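You operate a simulated robot arm through the tools that you are given. There is no shell and no other tool.

You are at the controls of a simulated robot arm. One attempt, no reset.

JOB
Bring the core slide down off the 60 mm step of its prop.
Fine: open the oil valve, pump the slide clear, draw the prop out, let the slide right down, shut the valve.

Only the result counts: the job must be done as asked and must still hold three seconds after the hand-in. Knocking over, shifting, dropping, spilling or breaking anything else fails it.

ROBOT AND FRAMES
A 6-joint arm with a fingered hand, fixed in place. Base frame: the origin is on the floor under the middle of its stand, x ahead of it, y to its left, z up; the work surface is at about z = 76. Readings come in cm, degrees, newtons and seconds.
With the tool pointing down near the work surface it reaches from about 38 to 90 cm from the base axis. Its first joint turns from -166.0 to 166.0 degrees. Payload 5 kg.
Tool frame: the origin (TCP) lies between the finger pads and is the grasp point; the fingertips stand 3.6 cm ahead of it; z points along the fingers, y is the line along which they close. The gripper opens to 12 cm; its body begins 4.2 cm behind the TCP. The gripper is a hand of 4 fingers: y runs from the thumb to the fingers, the wrist lies at [-1.9, -12.3, -21.1] in the tool frame.
Orientation is told as [roll, pitch, yaw] about the base's x, y, z axes, in that order, counted from this pose: with the fingers straight down and the wrist toward the robot, the tool's x, y and z point along [0, 1, 0], [1, 0, 0] and [0, 0, -1] of the base frame.

CONTROLS
- The arm moves only by the tool drive_tool. Its argument "series" is a list that holds one entry, the list of rows, each a list of 6 numbers: the shift along the tool's x, y, z in cm, then the turn, a rotation vector about the tool's x, y, z in degrees. In form: [[[dx, dy, dz, wx, wy, wz], ...]]. A call has 1 to 20 rows; each row is the pose to reach, as a shift and turn from the pose commanded when the call began, along the tool's axes at that moment. Rows are played at 5 a second. More than 5 cm and 8.6 degrees between two rows, and nothing of the call is played. Where a pose cannot be reached the arm comes as near as it can. A force on the tool above 40 N (or 10 N above the force at the start of the call, whichever is more), or a blocked arm, ends the call early, and 0.2 s more pass. In this call time passes only in rows, and 0.2 s behind the last. It gives the time, the measured TCP pose, the force on the tool (base axes), the opening and the grip force at its end, in the units of the frame above (readings bear some noise), with the torque about the TCP (base axes, N m) and any sound that the robot's microphone picked up.
- Cameras (640 x 400 px; columns grow to the right, rows downward): "scene" is fixed at [21.97, 50.01, 130.88]; the picture's right is [-0.95, -0.30, 0.00], its down [-0.09, 0.28, -0.96] and it looks along [0.28, -0.91, -0.29] (base axes); focal length 374 px, centre (320, 200). "wrist" rides on the gripper at [7.3, -10.1, -14.2] in the tool frame; the picture's right is [-0.79, 0.29, -0.54], its down [-0.56, -0.70, 0.44] and it looks along [-0.25, 0.65, 0.71] (tool axes); focal length 280 px, centre (320, 200). There is no depth. A picture from a camera that has moved, and an enlarged one, comes with that camera's place and axes in the base frame and with its lens.
- get_image(camera): a new picture of that camera. The clock stands still meanwhile.
- lift_body(by): slides the trunk up (or, below 0, down) by that many cm; the arm rides with it, the base frame stays. It gives what a move gives, with no picture.
- curl_fingers(index, middle, ring, thumb_bend, thumb_turn): sets how far each is bent, from 0 (flat) to 1 (curled in); at 0.3 the hand is open as for a grip, at 0.7 the pads meet at the TCP. One left out holds its place. A second passes; each finger stops where it meets its share of the squeeze, and holds until it gets a number again. It is the only way to open and close the hand. It gives what a move gives, with no picture; readings hold the bend of each and the force on the fingers (four entries, about 0 where the hand has none), thumb and palm. thumb_turn goes from beside the hand (0) to across from the fingers (1), as for a grip.
- enlarge(camera, box): a new picture of the part [left, top, right, bottom] of that camera's present view, enlarged. The clock stands still meanwhile.
- sign_off(): hands the job in; it is judged then, once.

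Nothing tells you positions but the pictures and the camera data. Unless the task says otherwise, let go and move clear before handing in.

The tools are called after ">>>" as name(argument=value, ...) on one line, values as JSON. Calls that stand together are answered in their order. drive_tool: Moves the arm, as the interface text tells. Its arguments: {"type":"object","properties":{"series":{"type":"array","items":{"type":"array","items":{"type":"array","items":{"type":"number"}}}}},"required":["series"]} The other tools are called the same way: lift_body (by) moves the trunk up or down; curl_fingers (index, middle, ring, thumb_bend, thumb_turn) moves the fingers one by one; get_image (camera) takes a picture; enlarge (camera, box) takes an enlarged picture of a part of a camera's view; sign_off () hands the job in.

At the start:

```text
clock: 0.0
position: [49.07, -52.03, 110.3]
ee_rot: [0.0, 0.0, -0.1]
ft_force: [0.3, 0.2, 0.0]
moment: [0.0, 0.01, -0.01]
grip_width: 11.96
grip_force: 0.2
shape: jaw
bend: [0.3, 0.3, 0.3, 0.3, 0.98]
finger forces: [0.0, 0.1, 0.1, 0.0, 0.0, 0.0]
trunk travel left (down, up): [-55.0, 29.0]
```

scene: 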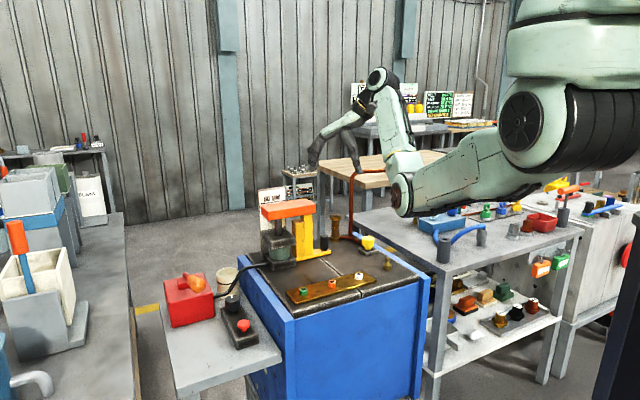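
wrist: 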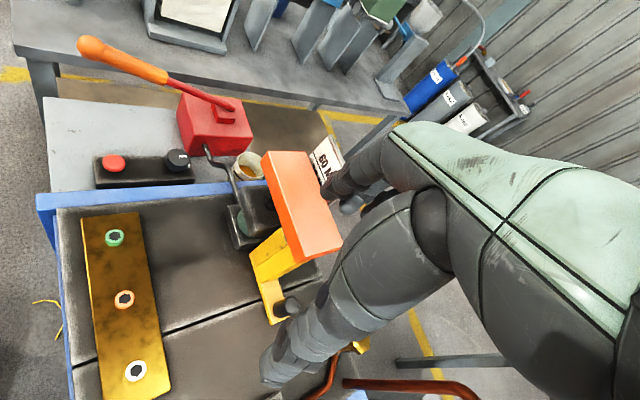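

I see a blue bench with an orange slide on a yellow stepped prop, a red hand pump with an orange lever, and a small control box with a red and a black knob. I'll take enlarged pictures first to work out the parts.

>>> enlarge(camera="scene", box=[230, 170, 430, 310])

>>> enlarge(camera="scene", box=[150, 250, 290, 360])

>>> enlarge(camera="wrist", box=[60, 20, 380, 220])

>>> enlarge(camera="wrist", box=[200, 130, 400, 360])

```text
2.86 times, centred on (330, 240) of scene
camera zoom: at [21.97, 50.01, 130.88], right [-0.95, -0.3, 0.0], down [-0.09, 0.28, -0.96], along [0.28, -0.91, -0.29], focal length 1067 px, centre (291, 86)
```

zoom: 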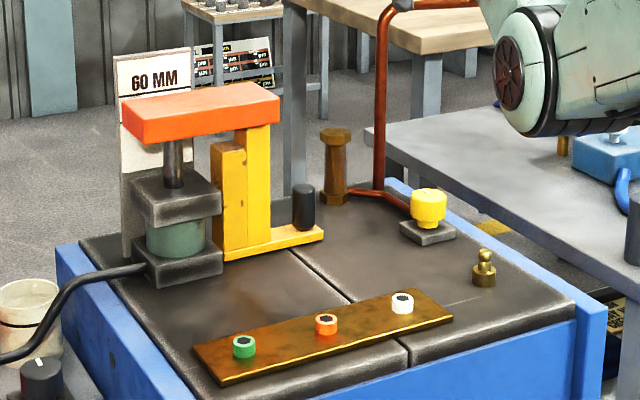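

```text
3.64 times, centred on (220, 305) of scene
camera zoom: at [21.97, 50.01, 130.88], right [-0.95, -0.3, 0.0], down [-0.09, 0.28, -0.96], along [0.28, -0.91, -0.29], focal length 1358 px, centre (684, -182)
```

zoom: 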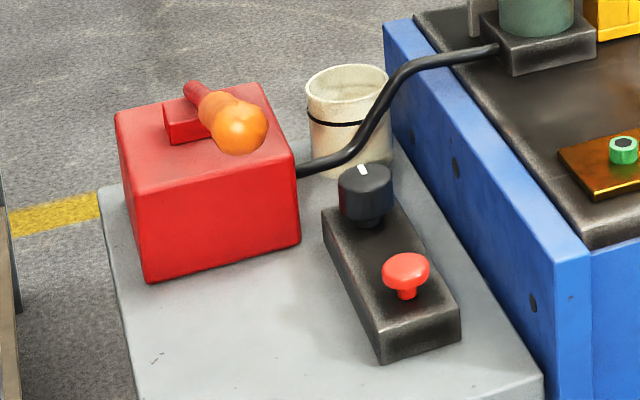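

```text
2.00 times, centred on (220, 120) of wrist
camera zoom: at [39.0, -44.87, 124.58], right [0.29, -0.79, 0.54], down [-0.7, -0.56, -0.44], along [0.65, -0.25, -0.71], focal length 561 px, centre (520, 360)
```

zoom: 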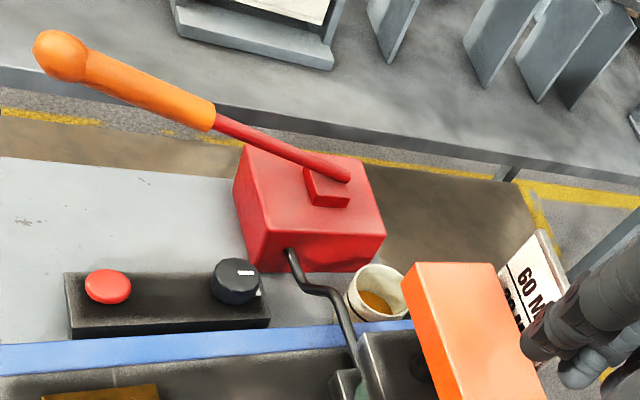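

```text
1.74 times, centred on (300, 245) of wrist
camera zoom: at [39.0, -44.87, 124.58], right [0.29, -0.79, 0.54], down [-0.7, -0.56, -0.44], along [0.65, -0.25, -0.71], focal length 488 px, centre (355, 122)
```

zoom: 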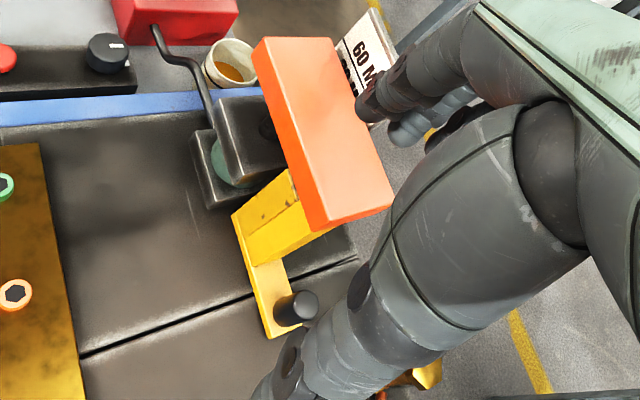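

Triangulating from both views, I take the station to be turned about 45 degrees. The slide plate top is near z=96, the prop handle near [53,-62], the pump lever end near [72,-16,86], the black knob near [73,-31,74] and the red button near [66,-24,71]. I'll look closer at the sign, the yellow knob and the control box before touching anything.

>>> enlarge(camera="scene", box=[250, 180, 330, 230])

>>> enlarge(camera="scene", box=[320, 200, 420, 290])

>>> enlarge(camera="scene", box=[210, 280, 270, 360])

>>> enlarge(camera="wrist", box=[80, 130, 240, 210])

>>> enlarge(camera="wrist", box=[200, 310, 420, 400])

>>> enlarge(camera="scene", box=[400, 170, 640, 330])

```text
8.00 times, centred on (290, 205) of scene
camera zoom: at [21.97, 50.01, 130.88], right [-0.95, -0.3, 0.0], down [-0.09, 0.28, -0.96], along [0.28, -0.91, -0.29], focal length 2989 px, centre (560, 160)
```

zoom: 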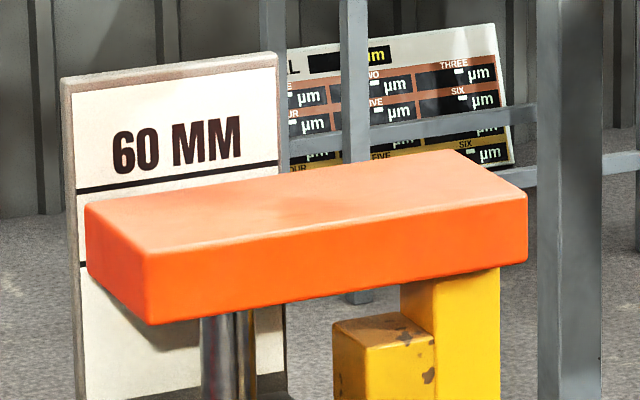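

```text
4.44 times, centred on (370, 245) of scene
camera zoom: at [21.97, 50.01, 130.88], right [-0.95, -0.3, 0.0], down [-0.09, 0.28, -0.96], along [0.28, -0.91, -0.29], focal length 1660 px, centre (98, 0)
```

zoom: 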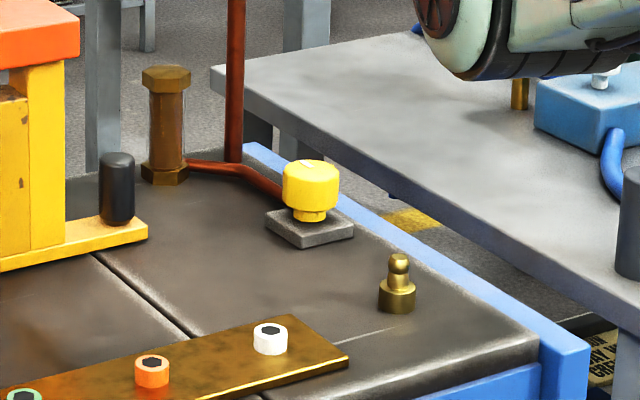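

```text
5.00 times, centred on (240, 320) of scene
camera zoom: at [21.97, 50.01, 130.88], right [-0.95, -0.3, 0.0], down [-0.09, 0.28, -0.96], along [0.28, -0.91, -0.29], focal length 1868 px, centre (720, -400)
```

zoom: 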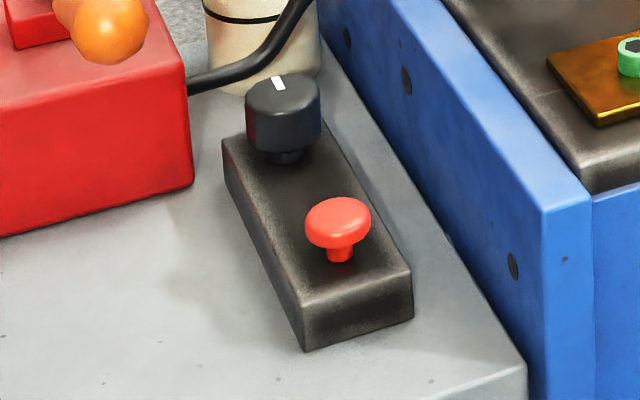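

```text
4.00 times, centred on (160, 170) of wrist
camera zoom: at [39.0, -44.87, 124.58], right [0.29, -0.79, 0.54], down [-0.7, -0.56, -0.44], along [0.65, -0.25, -0.71], focal length 1122 px, centre (960, 320)
```

zoom: 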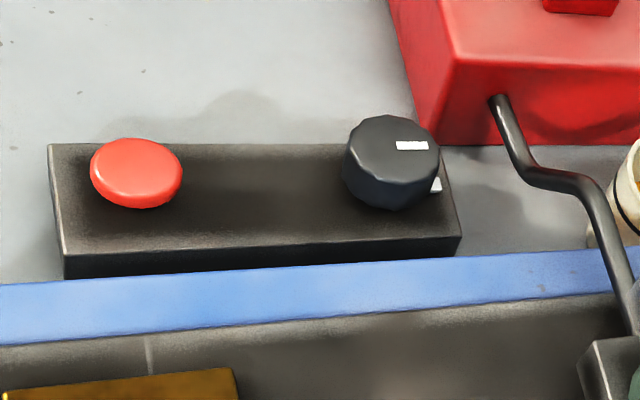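

```text
2.91 times, centred on (310, 355) of wrist
camera zoom: at [39.0, -44.87, 124.58], right [0.29, -0.79, 0.54], down [-0.7, -0.56, -0.44], along [0.65, -0.25, -0.71], focal length 816 px, centre (349, -251)
```

zoom: 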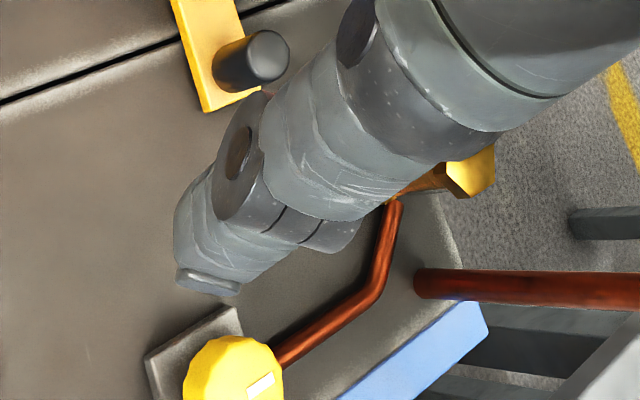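

```text
2.50 times, centred on (520, 250) of scene
camera zoom: at [21.97, 50.01, 130.88], right [-0.95, -0.3, 0.0], down [-0.09, 0.28, -0.96], along [0.28, -0.91, -0.29], focal length 934 px, centre (-180, 75)
```

zoom: 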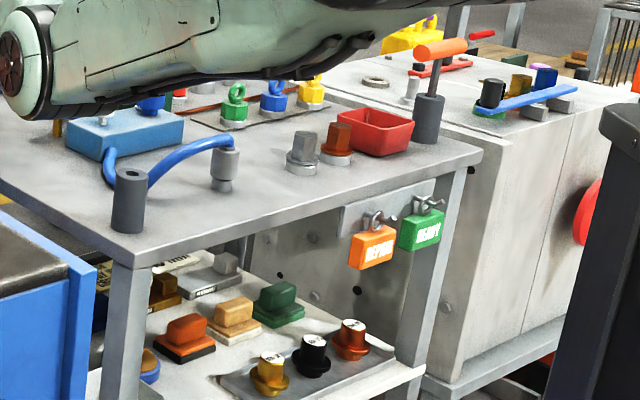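

The black hose joins the red pump to the cylinder. The black knob carries a white index mark, with another mark on its box, and the yellow knob sits on a separate copper pipe. Before deciding, I'll move the arm back to the left and turn the wrist camera to read the sign and see the whole hydraulic layout.

>>> drive_tool(series=[[[4.5, -0.7, 0, 0, 0, 5.8], [9, -1.4, 0, 0, 0, 11.6], [13.5, -2.1, 0, 0, 0, 17.5], [18, -2.8, 0, 0, 0, 23.3], [22.5, -3.5, 0, 0, 0, 29.1], [27, -4.2, 0, 0, 0, 35]]])

>>> get_image(camera="wrist")

>>> get_image(camera="scene")

```text
clock: 1.4
position: [49.89, -28.61, 99.01]
ee_rot: [0.1, -1.2, -35.1]
ft_force: [-0.1, 0.1, -0.8]
moment: [-0.02, -0.03, -0.01]
grip_width: 11.99
grip_force: 0.1
shape: jaw
bend: [0.3, 0.3, 0.3, 0.3, 0.98]
finger forces: [0.0, 0.0, 0.1, 0.0, 0.0, 0.1]
out of reach, approached as far as the arm can: row 1, 2, 3, 4, 5, 6
trunk travel left (down, up): [-55.0, 29.0]
```

```text
taken
camera wrist: at [45.59, -16.76, 112.95], right [-0.23, -0.8, 0.55], down [-0.89, -0.06, -0.46], along [0.4, -0.59, -0.7], focal length 280 px, centre (320, 200)
```

wrist: 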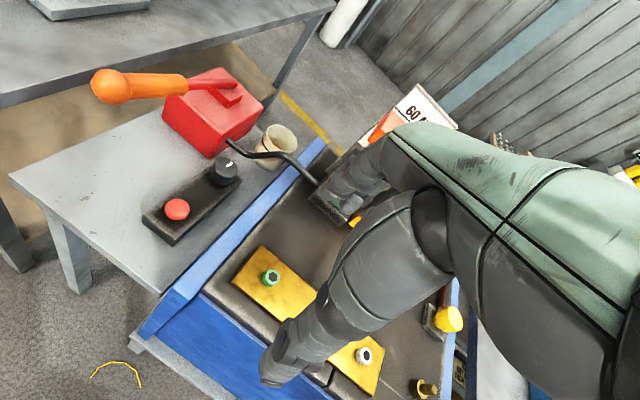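

```text
taken
```

scene: 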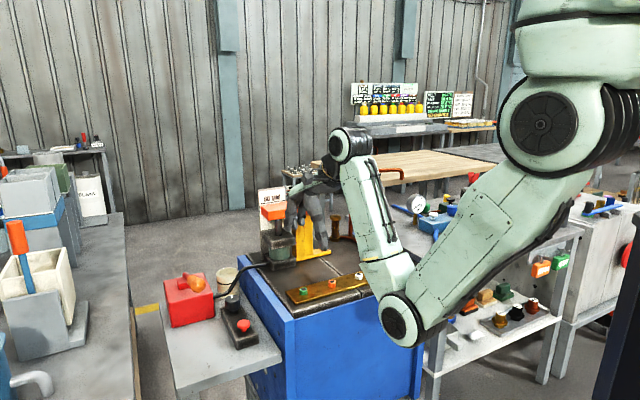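

The pose at that height was out of reach, so the hand sank to z=99 but stayed clear of everything. I'll raise the trunk for a better overview and then look again.

>>> lift_body(by=15)

>>> get_image(camera="wrist")

>>> get_image(camera="scene")

```text
clock: 3.1
position: [49.92, -28.77, 113.84]
ee_rot: [0.1, -1.0, -35.0]
ft_force: [-0.5, 0.3, 0.0]
moment: [0.01, 0.02, -0.02]
grip_width: 12.0
grip_force: 0.1
shape: jaw
bend: [0.3, 0.3, 0.3, 0.3, 0.98]
finger forces: [0.0, 0.0, 0.1, 0.0, 0.0, 0.1]
trunk travel left (down, up): [-70.0, 14.0]
```

```text
taken
camera wrist: at [45.66, -17.04, 127.87], right [-0.23, -0.81, 0.55], down [-0.89, -0.06, -0.46], along [0.4, -0.59, -0.7], focal length 280 px, centre (320, 200)
```

wrist: 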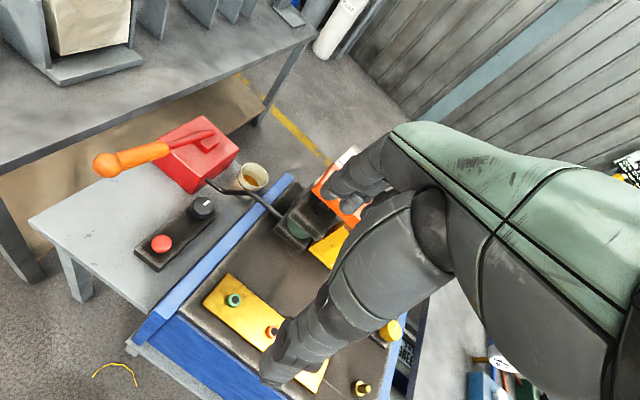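

```text
taken
```

scene: 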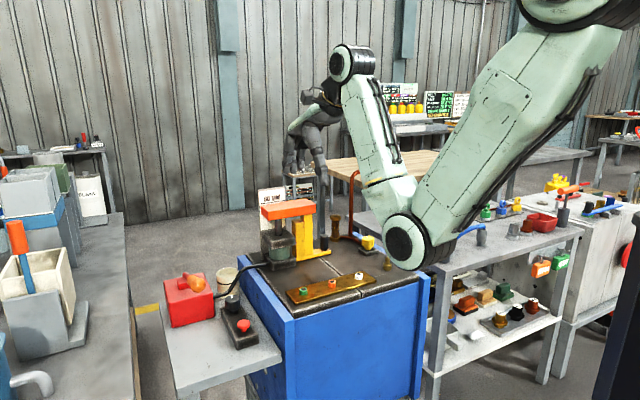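

Now the pump, its knob and its button show well from above. I'll enlarge the knob and the button to see the marks.

>>> enlarge(camera="wrist", box=[120, 170, 270, 280])

>>> enlarge(camera="wrist", box=[260, 130, 440, 260])

>>> enlarge(camera="wrist", box=[320, 280, 480, 400])

>>> enlarge(camera="scene", box=[250, 180, 410, 280])

```text
3.64 times, centred on (195, 225) of wrist
camera zoom: at [45.66, -17.04, 127.87], right [-0.23, -0.81, 0.55], down [-0.89, -0.06, -0.46], along [0.4, -0.59, -0.7], focal length 1020 px, centre (774, 109)
```

zoom: 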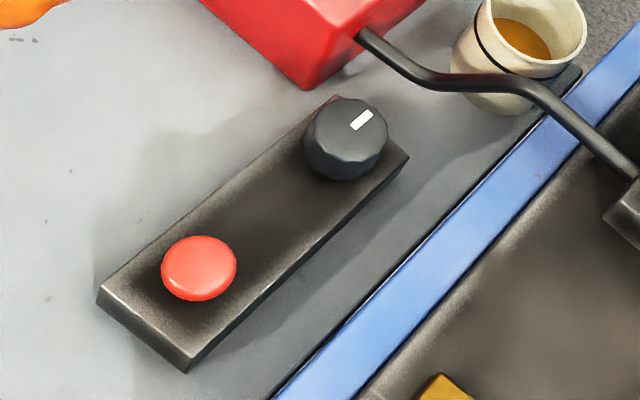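

```text
3.08 times, centred on (350, 195) of wrist
camera zoom: at [45.66, -17.04, 127.87], right [-0.23, -0.81, 0.55], down [-0.89, -0.06, -0.46], along [0.4, -0.59, -0.7], focal length 863 px, centre (228, 215)
```

zoom: 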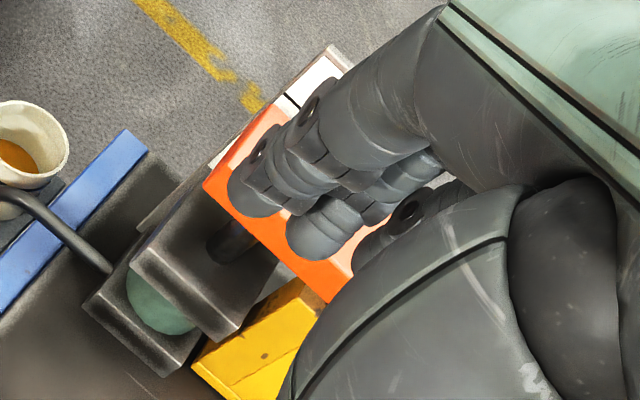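

```text
3.33 times, centred on (400, 340) of wrist
camera zoom: at [45.66, -17.04, 127.87], right [-0.23, -0.81, 0.55], down [-0.89, -0.06, -0.46], along [0.4, -0.59, -0.7], focal length 935 px, centre (53, -267)
```

zoom: 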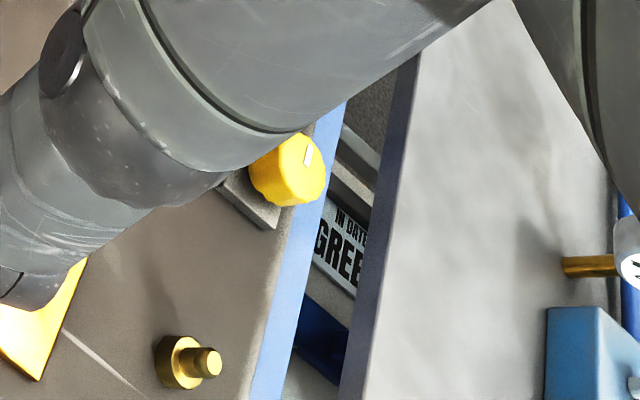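

```text
4.00 times, centred on (330, 230) of scene
camera zoom: at [21.97, 50.01, 130.88], right [-0.95, -0.3, 0.0], down [-0.09, 0.28, -0.96], along [0.28, -0.91, -0.29], focal length 1494 px, centre (280, 80)
```

zoom: 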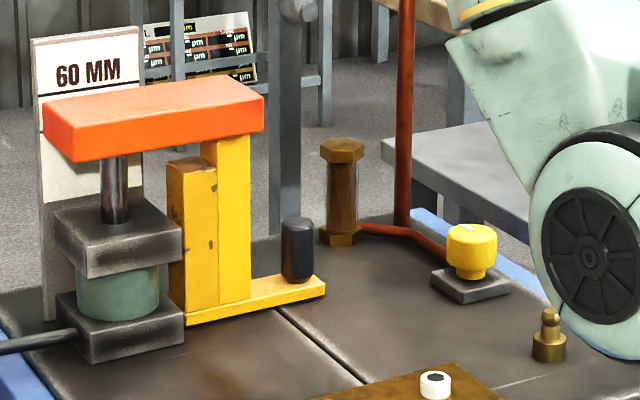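

The box beside the pump holds the black knob with its white mark and the red mushroom button. The yellow knob sits on a copper line. I'll move back and turn the camera toward the copper line to see where it leads.

>>> drive_tool(series=[[[-2.7, 0.15, 0.3, 0, 0, 7.8], [-5.4, 0.3, 0.6, 0, 0, 15.6], [-8.1, 0.45, 0.9, 0, 0, 23.4], [-10.8, 0.6, 1.2, 0, 0, 31.2], [-13.5, 0.75, 1.5, 0, 0, 39], [-16.2, 0.9, 1.8, 0, 0, 46.8], [-18.8, 1, 2, 0, 0, 54.6]]])

>>> get_image(camera="wrist")

>>> get_image(camera="scene")

```text
clock: 4.8
position: [39.92, -44.78, 111.69]
ee_rot: [0.9, -0.5, -89.7]
ft_force: [0.4, -0.8, -0.3]
moment: [0.01, -0.02, -0.01]
grip_width: 11.98
grip_force: 0.0
shape: jaw
bend: [0.3, 0.3, 0.3, 0.3, 0.98]
finger forces: [0.1, 0.1, 0.1, 0.0, 0.0, 0.0]
trunk travel left (down, up): [-70.0, 14.0]
```

```text
taken
camera wrist: at [47.07, -34.73, 125.94], right [-0.8, -0.29, 0.53], down [-0.56, 0.69, -0.46], along [-0.24, -0.66, -0.71], focal length 280 px, centre (320, 200)
```

wrist: 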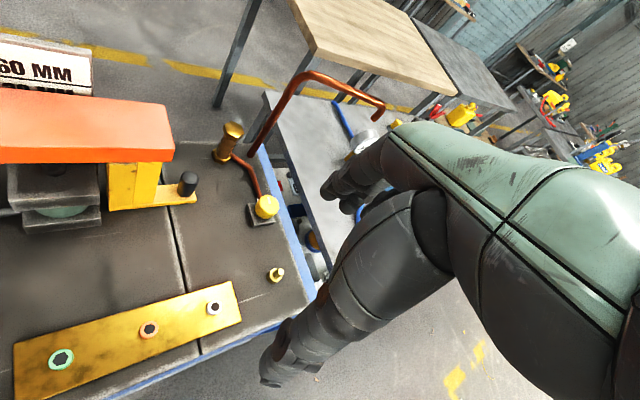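

```text
taken
```

scene: 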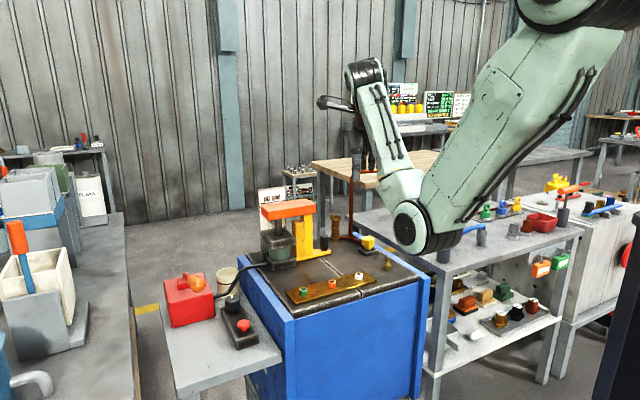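

The copper line turns out to be a gooseneck spout with the yellow knob as its tap, so it's a separate system that I'll leave alone. I'll enlarge the prop and the slide for the details.

>>> enlarge(camera="wrist", box=[0, 20, 220, 240])

>>> enlarge(camera="wrist", box=[190, 50, 400, 290])

```text
1.82 times, centred on (110, 130) of wrist
camera zoom: at [47.07, -34.73, 125.94], right [-0.8, -0.29, 0.53], down [-0.56, 0.69, -0.46], along [-0.24, -0.66, -0.71], focal length 510 px, centre (702, 327)
```

zoom: 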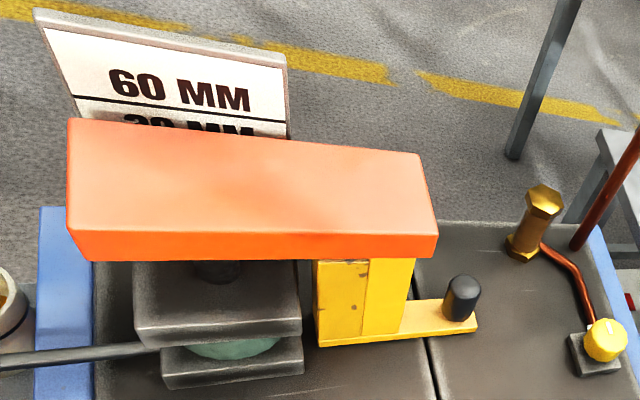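

```text
1.67 times, centred on (295, 170) of wrist
camera zoom: at [47.07, -34.73, 125.94], right [-0.8, -0.29, 0.53], down [-0.56, 0.69, -0.46], along [-0.24, -0.66, -0.71], focal length 467 px, centre (362, 250)
```

zoom: 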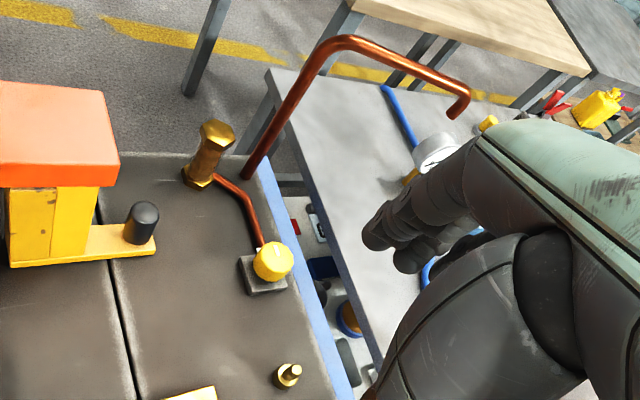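

The card reads 60 MM and 30 MM, so the slide is on the taller 60 mm step. The prop stands free on the bench with its black handle at about [55,-62.7], and it should pull out toward the robot side, clear of the copper pipe. Next I'll move over for a close look at the black knob's marks.

>>> drive_tool(series=[[[1.5, -2, 0, 0, 0, -8.2], [3, -4, 0, 0, 0, -16.4], [4.5, -6, 0, 0, 0, -24.6], [6, -8, 0, 0, 0, -32.8], [7.5, -10, 0, 0, 0, -41], [9, -12, 2, 0, 0, -49.2], [10.5, -14, 5, 0, 0, -57.4], [12, -16, 9, 0, 0, -65.6], [13, -17.2, 13, 0, 0, -73.8], [14.1, -17.2, 17, 0, 0, -82], [14.1, -17.2, 20.4, 0, 0, -89.7]]])

>>> get_image(camera="wrist")

>>> get_image(camera="scene")

```text
clock: 7.2
position: [54.46, -27.51, 91.42]
ee_rot: [-0.5, -0.9, 0.2]
ft_force: [0.1, -0.2, 0.1]
moment: [0.0, 0.0, -0.02]
grip_width: 11.97
grip_force: 0.0
shape: jaw
bend: [0.3, 0.3, 0.3, 0.3, 0.98]
finger forces: [0.0, 0.0, 0.1, 0.0, 0.0, 0.0]
trunk travel left (down, up): [-70.0, 14.0]
```

```text
taken
camera wrist: at [43.95, -20.34, 105.33], right [0.28, -0.78, 0.55], down [-0.69, -0.57, -0.45], along [0.67, -0.26, -0.7], focal length 280 px, centre (320, 200)
```

wrist: 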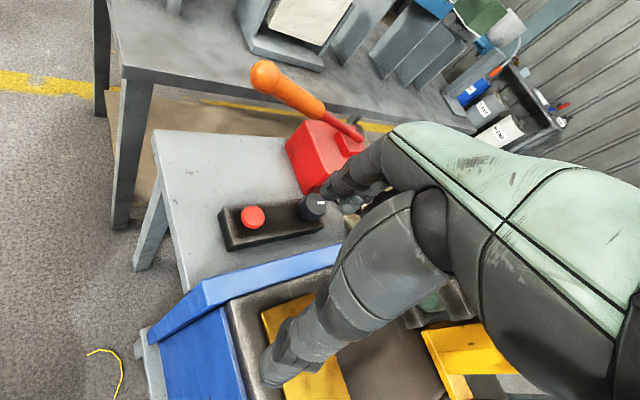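

```text
taken
```

scene: 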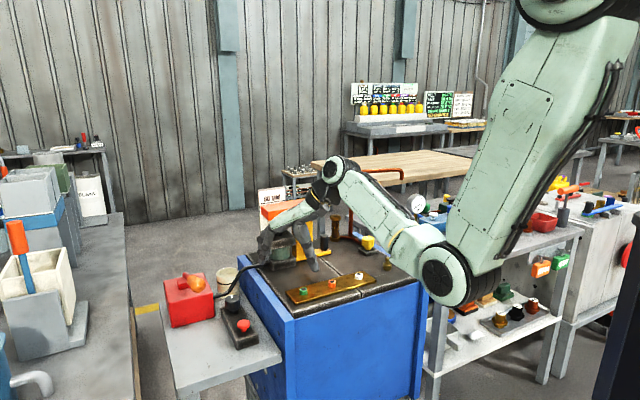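

I can see the knob well from here. I'll enlarge the knob and button together, and check how clear the hand is in the scene view.

>>> enlarge(camera="wrist", box=[210, 170, 350, 260])

>>> enlarge(camera="scene", box=[200, 150, 400, 310])

```text
4.44 times, centred on (280, 215) of wrist
camera zoom: at [43.95, -20.34, 105.33], right [0.28, -0.78, 0.55], down [-0.69, -0.57, -0.45], along [0.67, -0.26, -0.7], focal length 1246 px, centre (498, 133)
```

zoom: 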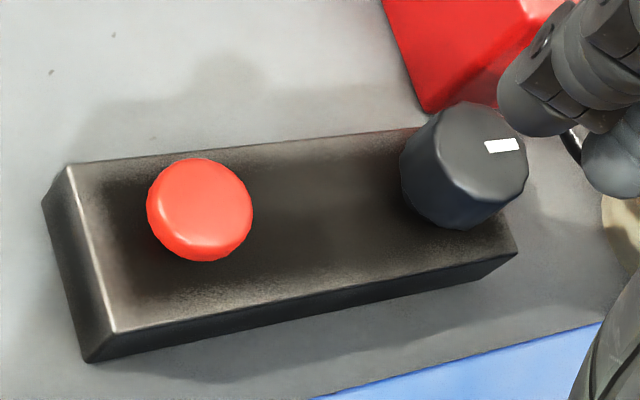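

```text
2.50 times, centred on (300, 230) of scene
camera zoom: at [21.97, 50.01, 130.88], right [-0.95, -0.3, 0.0], down [-0.09, 0.28, -0.96], along [0.28, -0.91, -0.29], focal length 934 px, centre (370, 125)
```

zoom: 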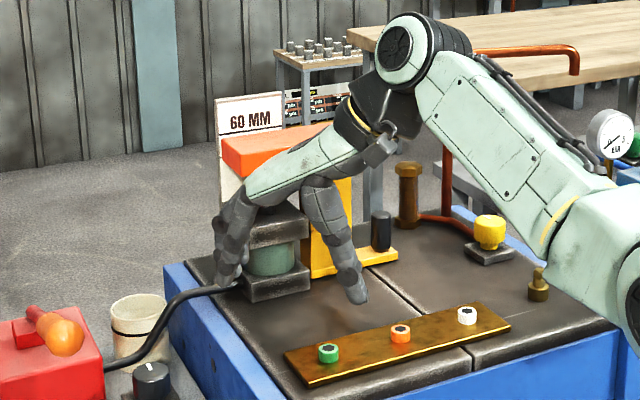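

The knob's mark lines up with the tick on its box, which I take to be the shut position. The hand is clear of everything. Before approaching, I'll part-close the fingers to keep the hand slim near the pump and hose, and see what opening that gives.

>>> curl_fingers(index=0.45, middle=0.45, ring=0.45, thumb_bend=0.45)

>>> enlarge(camera="scene", box=[200, 150, 400, 310])

>>> get_image(camera="wrist")

```text
clock: 8.2
position: [54.27, -27.55, 91.46]
ee_rot: [-0.6, -0.9, 0.1]
ft_force: [0.2, 0.7, 0.1]
moment: [-0.03, -0.01, -0.01]
grip_width: 8.0
grip_force: 0.1
shape: fingers
bend: [0.45, 0.45, 0.45, 0.45, 0.98]
finger forces: [0.1, 0.0, 0.0, 0.0, 0.1, 0.0]
trunk travel left (down, up): [-70.0, 14.0]
```

```text
2.50 times, centred on (300, 230) of scene
camera zoom: at [21.97, 50.01, 130.88], right [-0.95, -0.3, 0.0], down [-0.09, 0.28, -0.96], along [0.28, -0.91, -0.29], focal length 934 px, centre (370, 125)
```

zoom: 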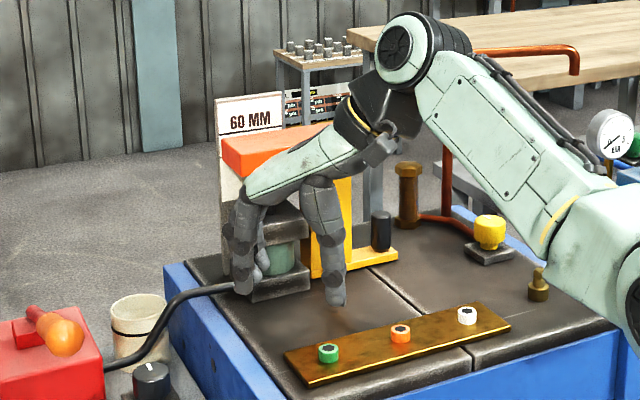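

```text
taken
camera wrist: at [43.96, -20.32, 105.38], right [0.28, -0.78, 0.55], down [-0.69, -0.57, -0.45], along [0.66, -0.26, -0.7], focal length 280 px, centre (320, 200)
```

wrist: 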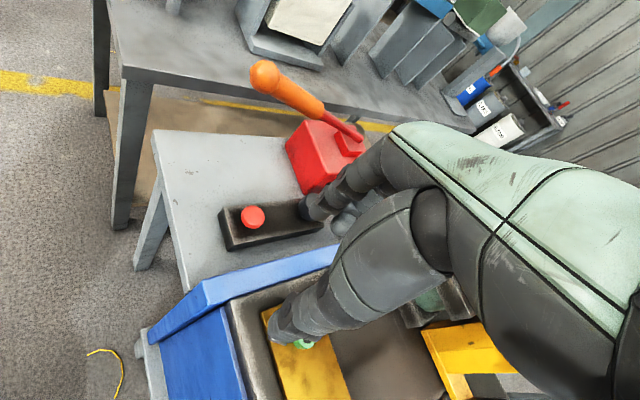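

An opening of 8 cm suits the knob, which measures about 4.7 cm across. I'll move over the knob at [73.3,-31.7], staying high, with the hand turned to yaw -45 so there is room to turn counter-clockwise.

>>> drive_tool(series=[[[-0.7, 3.2, 0, 0, 0, 7.5], [-1.4, 6.4, 0, 0, 0, 15], [-2.1, 9.6, 0, 0, 0, 22.5], [-2.8, 12.8, 0, 0, 0, 30], [-3.5, 16, 0, 0, 0, 37.5], [-4.1, 19, 0, 0, 0, 45]]])

>>> get_image(camera="wrist")

>>> enlarge(camera="scene", box=[130, 200, 330, 360])

```text
clock: 9.6
position: [73.53, -31.67, 91.65]
ee_rot: [0.2, -1.0, -44.9]
ft_force: [-0.4, 0.2, -0.2]
moment: [0.05, -0.03, -0.01]
grip_width: 8.0
grip_force: 0.1
shape: fingers
bend: [0.45, 0.45, 0.45, 0.45, 0.98]
finger forces: [0.0, 0.0, 0.0, 0.0, 0.1, 0.0]
trunk travel left (down, up): [-70.0, 14.0]
```

```text
taken
camera wrist: at [71.44, -19.34, 105.64], right [-0.36, -0.76, 0.54], down [-0.88, 0.1, -0.46], along [0.29, -0.65, -0.7], focal length 280 px, centre (320, 200)
```

wrist: 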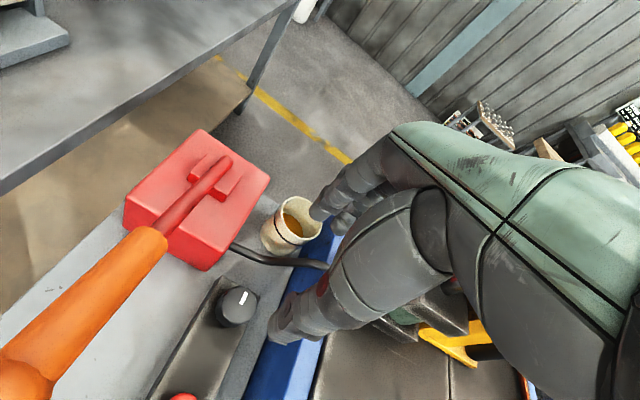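

```text
2.50 times, centred on (230, 280) of scene
camera zoom: at [21.97, 50.01, 130.88], right [-0.95, -0.3, 0.0], down [-0.09, 0.28, -0.96], along [0.28, -0.91, -0.29], focal length 934 px, centre (545, 0)
```

zoom: 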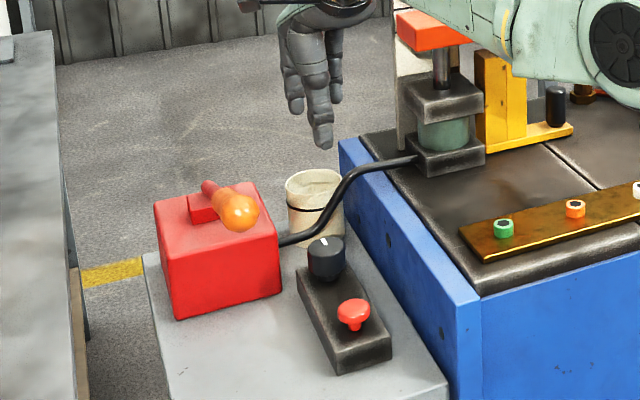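

The hand is right above the knob with the lever, hose and pump all clear. I'll go down most of the way and check again.

>>> drive_tool(series=[[[0, 0, 3, 0, 0, 0], [0, 0, 6, 0, 0, 0], [0, 0, 9, 0, 0, 0], [0, 0, 12, 0, 0, 0], [0, 0, 14, 0, 0, 0]]])

>>> get_image(camera="wrist")

>>> enlarge(camera="scene", box=[150, 220, 290, 350])

```text
clock: 10.8
position: [73.59, -31.9, 77.86]
ee_rot: [0.3, -1.1, -45.0]
ft_force: [0.1, -0.4, 0.3]
moment: [0.01, 0.01, 0.02]
grip_width: 7.98
grip_force: 0.1
shape: fingers
bend: [0.45, 0.45, 0.45, 0.45, 0.98]
finger forces: [0.1, 0.0, 0.0, 0.0, 0.0, 0.0]
trunk travel left (down, up): [-70.0, 14.0]
```

```text
taken
camera wrist: at [71.39, -19.6, 91.86], right [-0.36, -0.76, 0.54], down [-0.88, 0.09, -0.46], along [0.3, -0.65, -0.7], focal length 280 px, centre (320, 200)
```

wrist: 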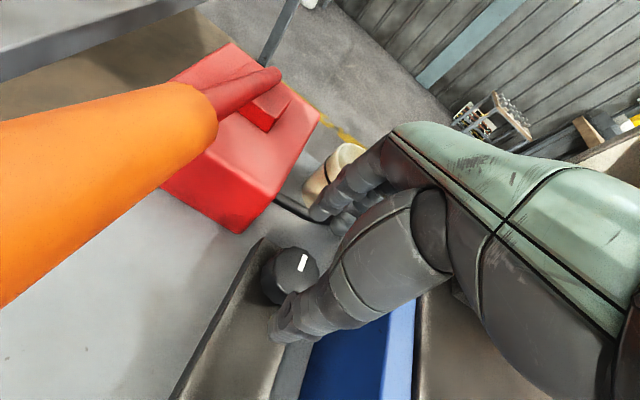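

```text
3.08 times, centred on (220, 285) of scene
camera zoom: at [21.97, 50.01, 130.88], right [-0.95, -0.3, 0.0], down [-0.09, 0.28, -0.96], along [0.28, -0.91, -0.29], focal length 1150 px, centre (628, -62)
```

zoom: 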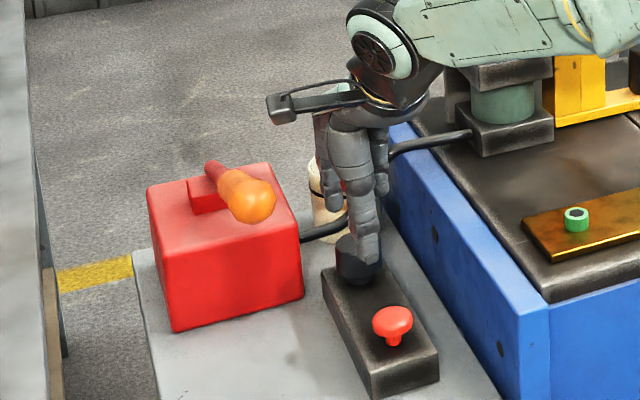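

The knob sits between the thumb and fingers, and nothing is touching. I'll go down the last 3.4 cm in small steps and watch the force.

>>> drive_tool(series=[[[0, -0.1, 1.2, 0, 0, 0], [0, -0.2, 2.2, 0, 0, 0], [0, -0.3, 3.3, 0, 0, 0]]])

>>> get_image(camera="wrist")

>>> enlarge(camera="scene", box=[190, 240, 270, 340])

```text
clock: 11.6
position: [72.96, -30.68, 75.17]
ee_rot: [0.3, -1.1, -44.8]
ft_force: [-0.2, -0.5, 0.2]
moment: [0.01, 0.01, 0.0]
grip_width: 7.97
grip_force: 0.1
shape: fingers
bend: [0.45, 0.45, 0.45, 0.45, 0.98]
finger forces: [0.0, 0.0, 0.0, 0.1, 0.0, 0.1]
out of reach, approached as far as the arm can: row 2, 3
trunk travel left (down, up): [-70.0, 14.0]
```

```text
taken
camera wrist: at [70.7, -18.42, 89.18], right [-0.36, -0.76, 0.54], down [-0.88, 0.09, -0.46], along [0.3, -0.65, -0.7], focal length 280 px, centre (320, 200)
```

wrist: 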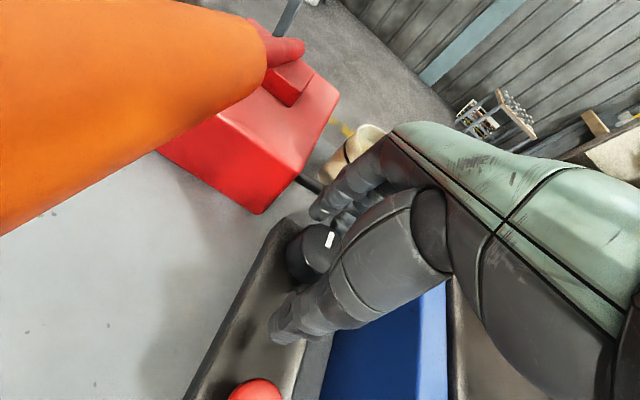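

```text
4.00 times, centred on (230, 290) of scene
camera zoom: at [21.97, 50.01, 130.88], right [-0.95, -0.3, 0.0], down [-0.09, 0.28, -0.96], along [0.28, -0.91, -0.29], focal length 1494 px, centre (680, -160)
```

zoom: 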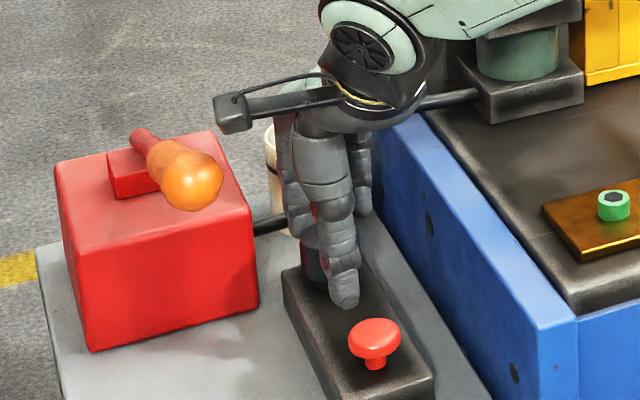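

The arm ran out of downward reach because the trunk is high. I'll raise the hand straight up, lower the trunk by the same amount, and come back down.

>>> drive_tool(series=[[[0, 0, -3, 0, 0, 0], [0, 0, -7, 0, 0, 0], [0, 0, -11, 0, 0, 0], [0, 0, -15, 0, 0, 0], [0, 0, -18, 0, 0, 0]]])

```text
clock: 12.8
position: [72.51, -30.58, 93.09]
ee_rot: [0.2, -1.0, -44.9]
ft_force: [-0.5, 0.0, 0.4]
moment: [-0.01, -0.03, 0.01]
grip_width: 9.23
grip_force: 0.2
shape: fingers
bend: [0.33, 0.45, 0.45, 0.45, 0.98]
finger forces: [0.0, 0.0, 0.0, 0.1, 0.0, 0.0]
trunk travel left (down, up): [-70.0, 14.0]
```

The index finger reads 0.33 instead of 0.45, so it brushed something on the way up. I'll check that nothing was moved.

>>> enlarge(camera="scene", box=[130, 200, 330, 360])

>>> get_image(camera="wrist")

```text
2.50 times, centred on (230, 280) of scene
camera zoom: at [21.97, 50.01, 130.88], right [-0.95, -0.3, 0.0], down [-0.09, 0.28, -0.96], along [0.28, -0.91, -0.29], focal length 934 px, centre (545, 0)
```

zoom: 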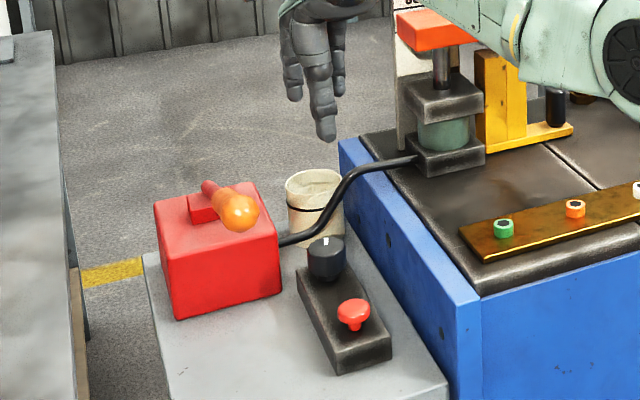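

```text
taken
camera wrist: at [70.29, -18.18, 107.16], right [-0.36, -0.76, 0.54], down [-0.88, 0.09, -0.46], along [0.3, -0.65, -0.7], focal length 280 px, centre (320, 200)
```

wrist: 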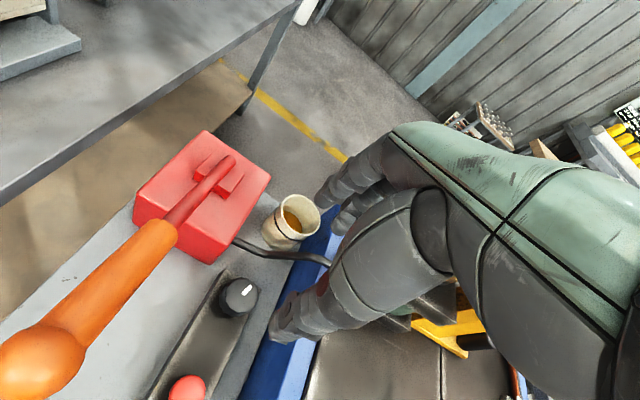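

Nothing seems to have moved; most likely the finger grazed the knob when the hand drifted. I'll enlarge to confirm, and reset the index finger.

>>> enlarge(camera="scene", box=[210, 240, 290, 320])

>>> enlarge(camera="wrist", box=[200, 180, 360, 340])

>>> curl_fingers(index=0.45, middle=0.45, ring=0.45, thumb_bend=0.45)

```text
5.00 times, centred on (250, 280) of scene
camera zoom: at [21.97, 50.01, 130.88], right [-0.95, -0.3, 0.0], down [-0.09, 0.28, -0.96], along [0.28, -0.91, -0.29], focal length 1868 px, centre (670, -200)
```

zoom: 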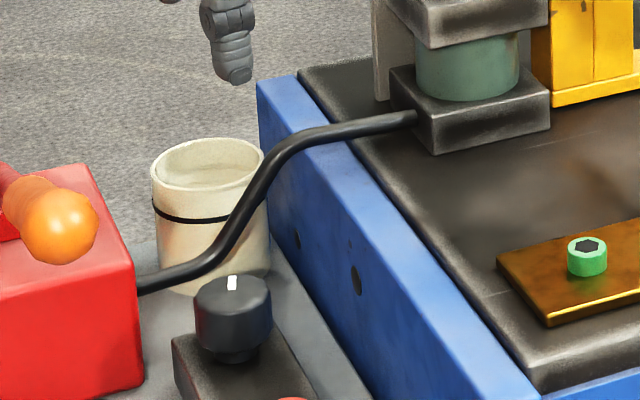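

```text
2.50 times, centred on (280, 260) of wrist
camera zoom: at [70.29, -18.18, 107.16], right [-0.36, -0.76, 0.54], down [-0.88, 0.09, -0.46], along [0.3, -0.65, -0.7], focal length 701 px, centre (420, 50)
```

zoom: 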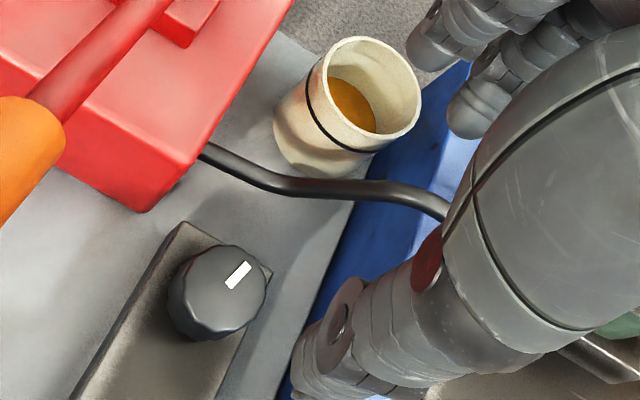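

```text
clock: 13.8
position: [72.62, -30.61, 93.01]
ee_rot: [0.1, -1.1, -44.9]
ft_force: [-0.5, -0.4, 0.8]
moment: [0.01, -0.01, 0.02]
grip_width: 7.95
grip_force: 0.1
shape: fingers
bend: [0.45, 0.45, 0.45, 0.45, 0.98]
finger forces: [0.0, 0.1, 0.0, 0.2, 0.0, 0.1]
trunk travel left (down, up): [-70.0, 14.0]
```

The cup, hose and box haven't moved; the knob's mark turned at most a few degrees from the brush. I'll re-centre over the knob and lower the trunk 15 cm.

>>> drive_tool(series=[[[0, 0.6, 0, 0, 0, 0], [0, 1.2, 0, 0, 0, 0]]])

>>> lift_body(by=-14)

>>> get_image(camera="wrist")

>>> enlarge(camera="scene", box=[190, 220, 290, 340])

```text
clock: 14.3
position: [73.33, -31.51, 93.06]
ee_rot: [0.2, -1.0, -44.8]
ft_force: [0.5, 0.2, 0.5]
moment: [0.02, -0.07, -0.02]
grip_width: 7.95
grip_force: 0.0
shape: fingers
bend: [0.45, 0.45, 0.45, 0.45, 0.98]
finger forces: [0.0, 0.0, 0.0, 0.1, 0.1, 0.0]
trunk travel left (down, up): [-70.0, 14.0]
```

```text
clock: 16.0
position: [73.38, -31.49, 79.09]
ee_rot: [0.2, -1.0, -44.9]
ft_force: [-0.5, -0.3, -0.1]
moment: [0.02, 0.0, -0.03]
grip_width: 7.93
grip_force: 0.1
shape: fingers
bend: [0.45, 0.45, 0.45, 0.45, 0.98]
finger forces: [0.1, 0.0, 0.0, 0.1, 0.0, 0.1]
trunk travel left (down, up): [-56.0, 28.0]
```

```text
taken
camera wrist: at [71.17, -19.17, 93.13], right [-0.36, -0.76, 0.54], down [-0.88, 0.09, -0.46], along [0.3, -0.65, -0.7], focal length 280 px, centre (320, 200)
```

wrist: 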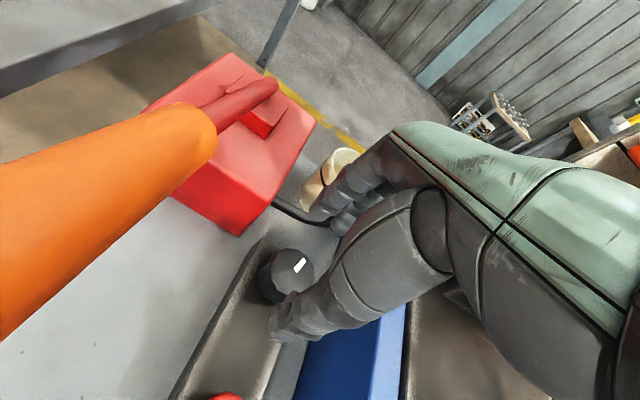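

```text
3.33 times, centred on (240, 280) of scene
camera zoom: at [21.97, 50.01, 130.88], right [-0.95, -0.3, 0.0], down [-0.09, 0.28, -0.96], along [0.28, -0.91, -0.29], focal length 1245 px, centre (587, -67)
```

zoom: 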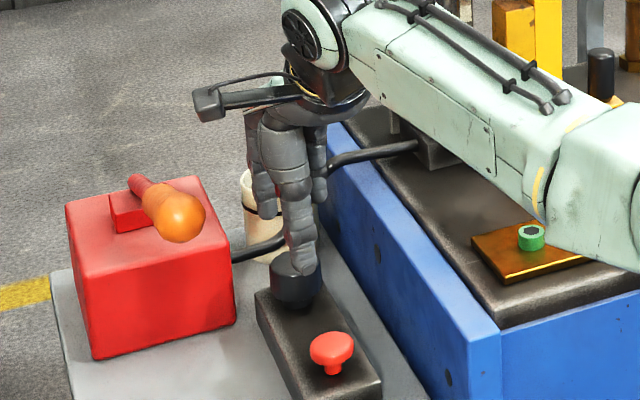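

The hand is centred over the knob with more reach now. I'll go down in small steps.

>>> drive_tool(series=[[[0, 0, 1.5, 0, 0, 0], [0, 0, 3, 0, 0, 0], [0, 0, 4, 0, 0, 0], [0, 0, 4.6, 0, 0, 0]]])

>>> get_image(camera="wrist")

>>> enlarge(camera="scene", box=[190, 250, 270, 330])

```text
clock: 17.0
position: [73.44, -31.5, 74.41]
ee_rot: [0.1, -0.9, -45.0]
ft_force: [0.3, -0.5, 0.4]
moment: [-0.01, -0.02, 0.02]
grip_width: 7.96
grip_force: 0.0
shape: fingers
bend: [0.45, 0.45, 0.45, 0.45, 0.98]
finger forces: [0.0, 0.0, 0.1, 0.1, 0.0, 0.0]
trunk travel left (down, up): [-56.0, 28.0]
```

```text
taken
camera wrist: at [71.25, -19.23, 88.51], right [-0.36, -0.76, 0.54], down [-0.88, 0.09, -0.46], along [0.3, -0.65, -0.7], focal length 280 px, centre (320, 200)
```

wrist: 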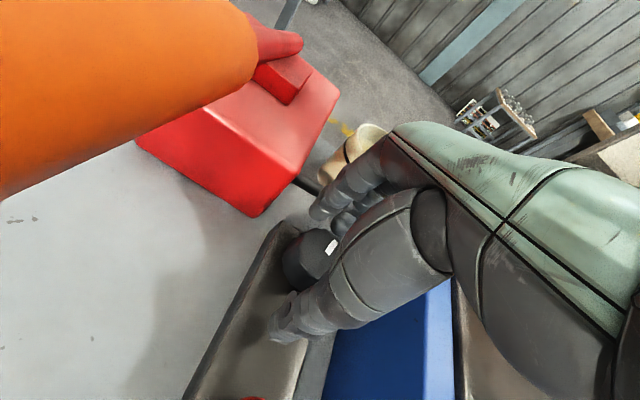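

```text
5.00 times, centred on (230, 290) of scene
camera zoom: at [21.97, 50.01, 130.88], right [-0.95, -0.3, 0.0], down [-0.09, 0.28, -0.96], along [0.28, -0.91, -0.29], focal length 1868 px, centre (770, -250)
```

zoom: 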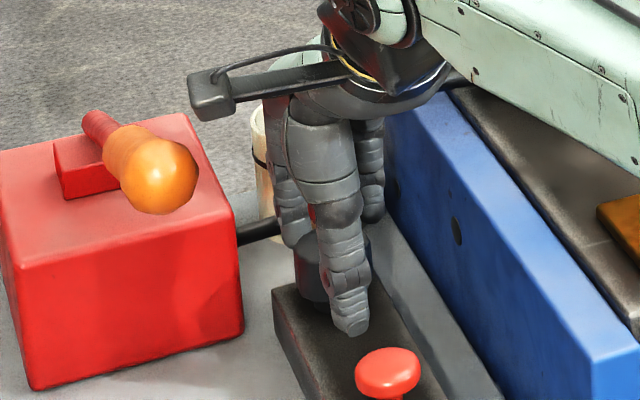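

The thumb and fingers straddle the knob with no contact yet. I'll close them on it.

>>> curl_fingers(index=0.7, middle=0.7, ring=0.7, thumb_bend=0.7)

>>> enlarge(camera="scene", box=[190, 250, 270, 330])

```text
clock: 18.0
position: [73.51, -31.66, 74.29]
ee_rot: [0.3, -1.2, -44.9]
ft_force: [6.6, -11.3, 1.2]
moment: [-0.38, -0.14, 0.01]
grip_width: 3.69
grip_force: 15.7
shape: fingers
bend: [0.59, 0.62, 0.7, 0.62, 0.97]
finger forces: [10.9, 10.8, 0.0, 0.1, 10.2, 0.1]
trunk travel left (down, up): [-56.0, 28.0]
```

```text
5.00 times, centred on (230, 290) of scene
camera zoom: at [21.97, 50.01, 130.88], right [-0.95, -0.3, 0.0], down [-0.09, 0.28, -0.96], along [0.28, -0.91, -0.29], focal length 1868 px, centre (770, -250)
```

zoom: 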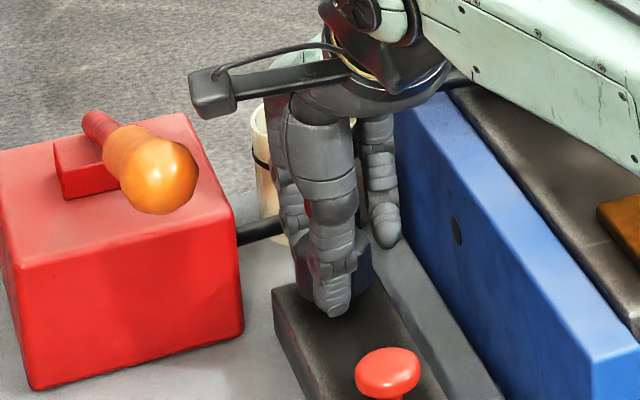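

I have the knob held by index, middle and thumb at about 10 N each; the ring finger passes beside it. I'll turn counter-clockwise as seen from above by 40 degrees and watch the torque.

>>> drive_tool(series=[[[0, 0, 0, 0, 0, -5], [0, 0, 0, 0, 0, -12], [0, 0, 0, 0, 0, -20], [0, 0, 0, 0, 0, -28], [0, 0, 0, 0, 0, -36], [0, 0, 0, 0, 0, -42]]])

>>> get_image(camera="wrist")

>>> enlarge(camera="scene", box=[190, 250, 270, 330])

```text
clock: 19.4
position: [73.43, -31.87, 74.49]
ee_rot: [-0.6, -1.0, -2.9]
ft_force: [4.1, -23.5, 1.1]
moment: [-0.7, -0.17, -0.67]
grip_width: 3.53
grip_force: 22.7
shape: fingers
bend: [0.59, 0.65, 0.7, 0.64, 0.94]
finger forces: [9.3, 25.3, 0.0, 0.0, 11.8, 0.0]
trunk travel left (down, up): [-56.0, 28.0]
```

```text
taken
camera wrist: at [63.55, -24.08, 88.4], right [0.24, -0.8, 0.56], down [-0.72, -0.53, -0.45], along [0.65, -0.29, -0.7], focal length 280 px, centre (320, 200)
```

wrist: 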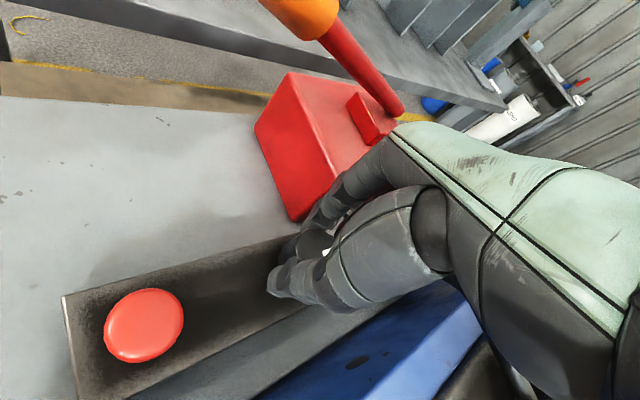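

```text
5.00 times, centred on (230, 290) of scene
camera zoom: at [21.97, 50.01, 130.88], right [-0.95, -0.3, 0.0], down [-0.09, 0.28, -0.96], along [0.28, -0.91, -0.29], focal length 1868 px, centre (770, -250)
```

zoom: 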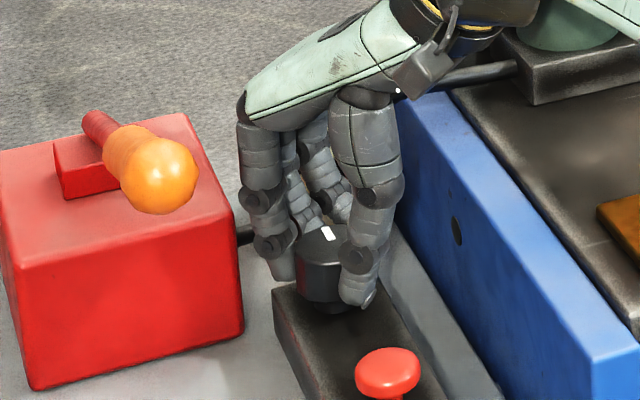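

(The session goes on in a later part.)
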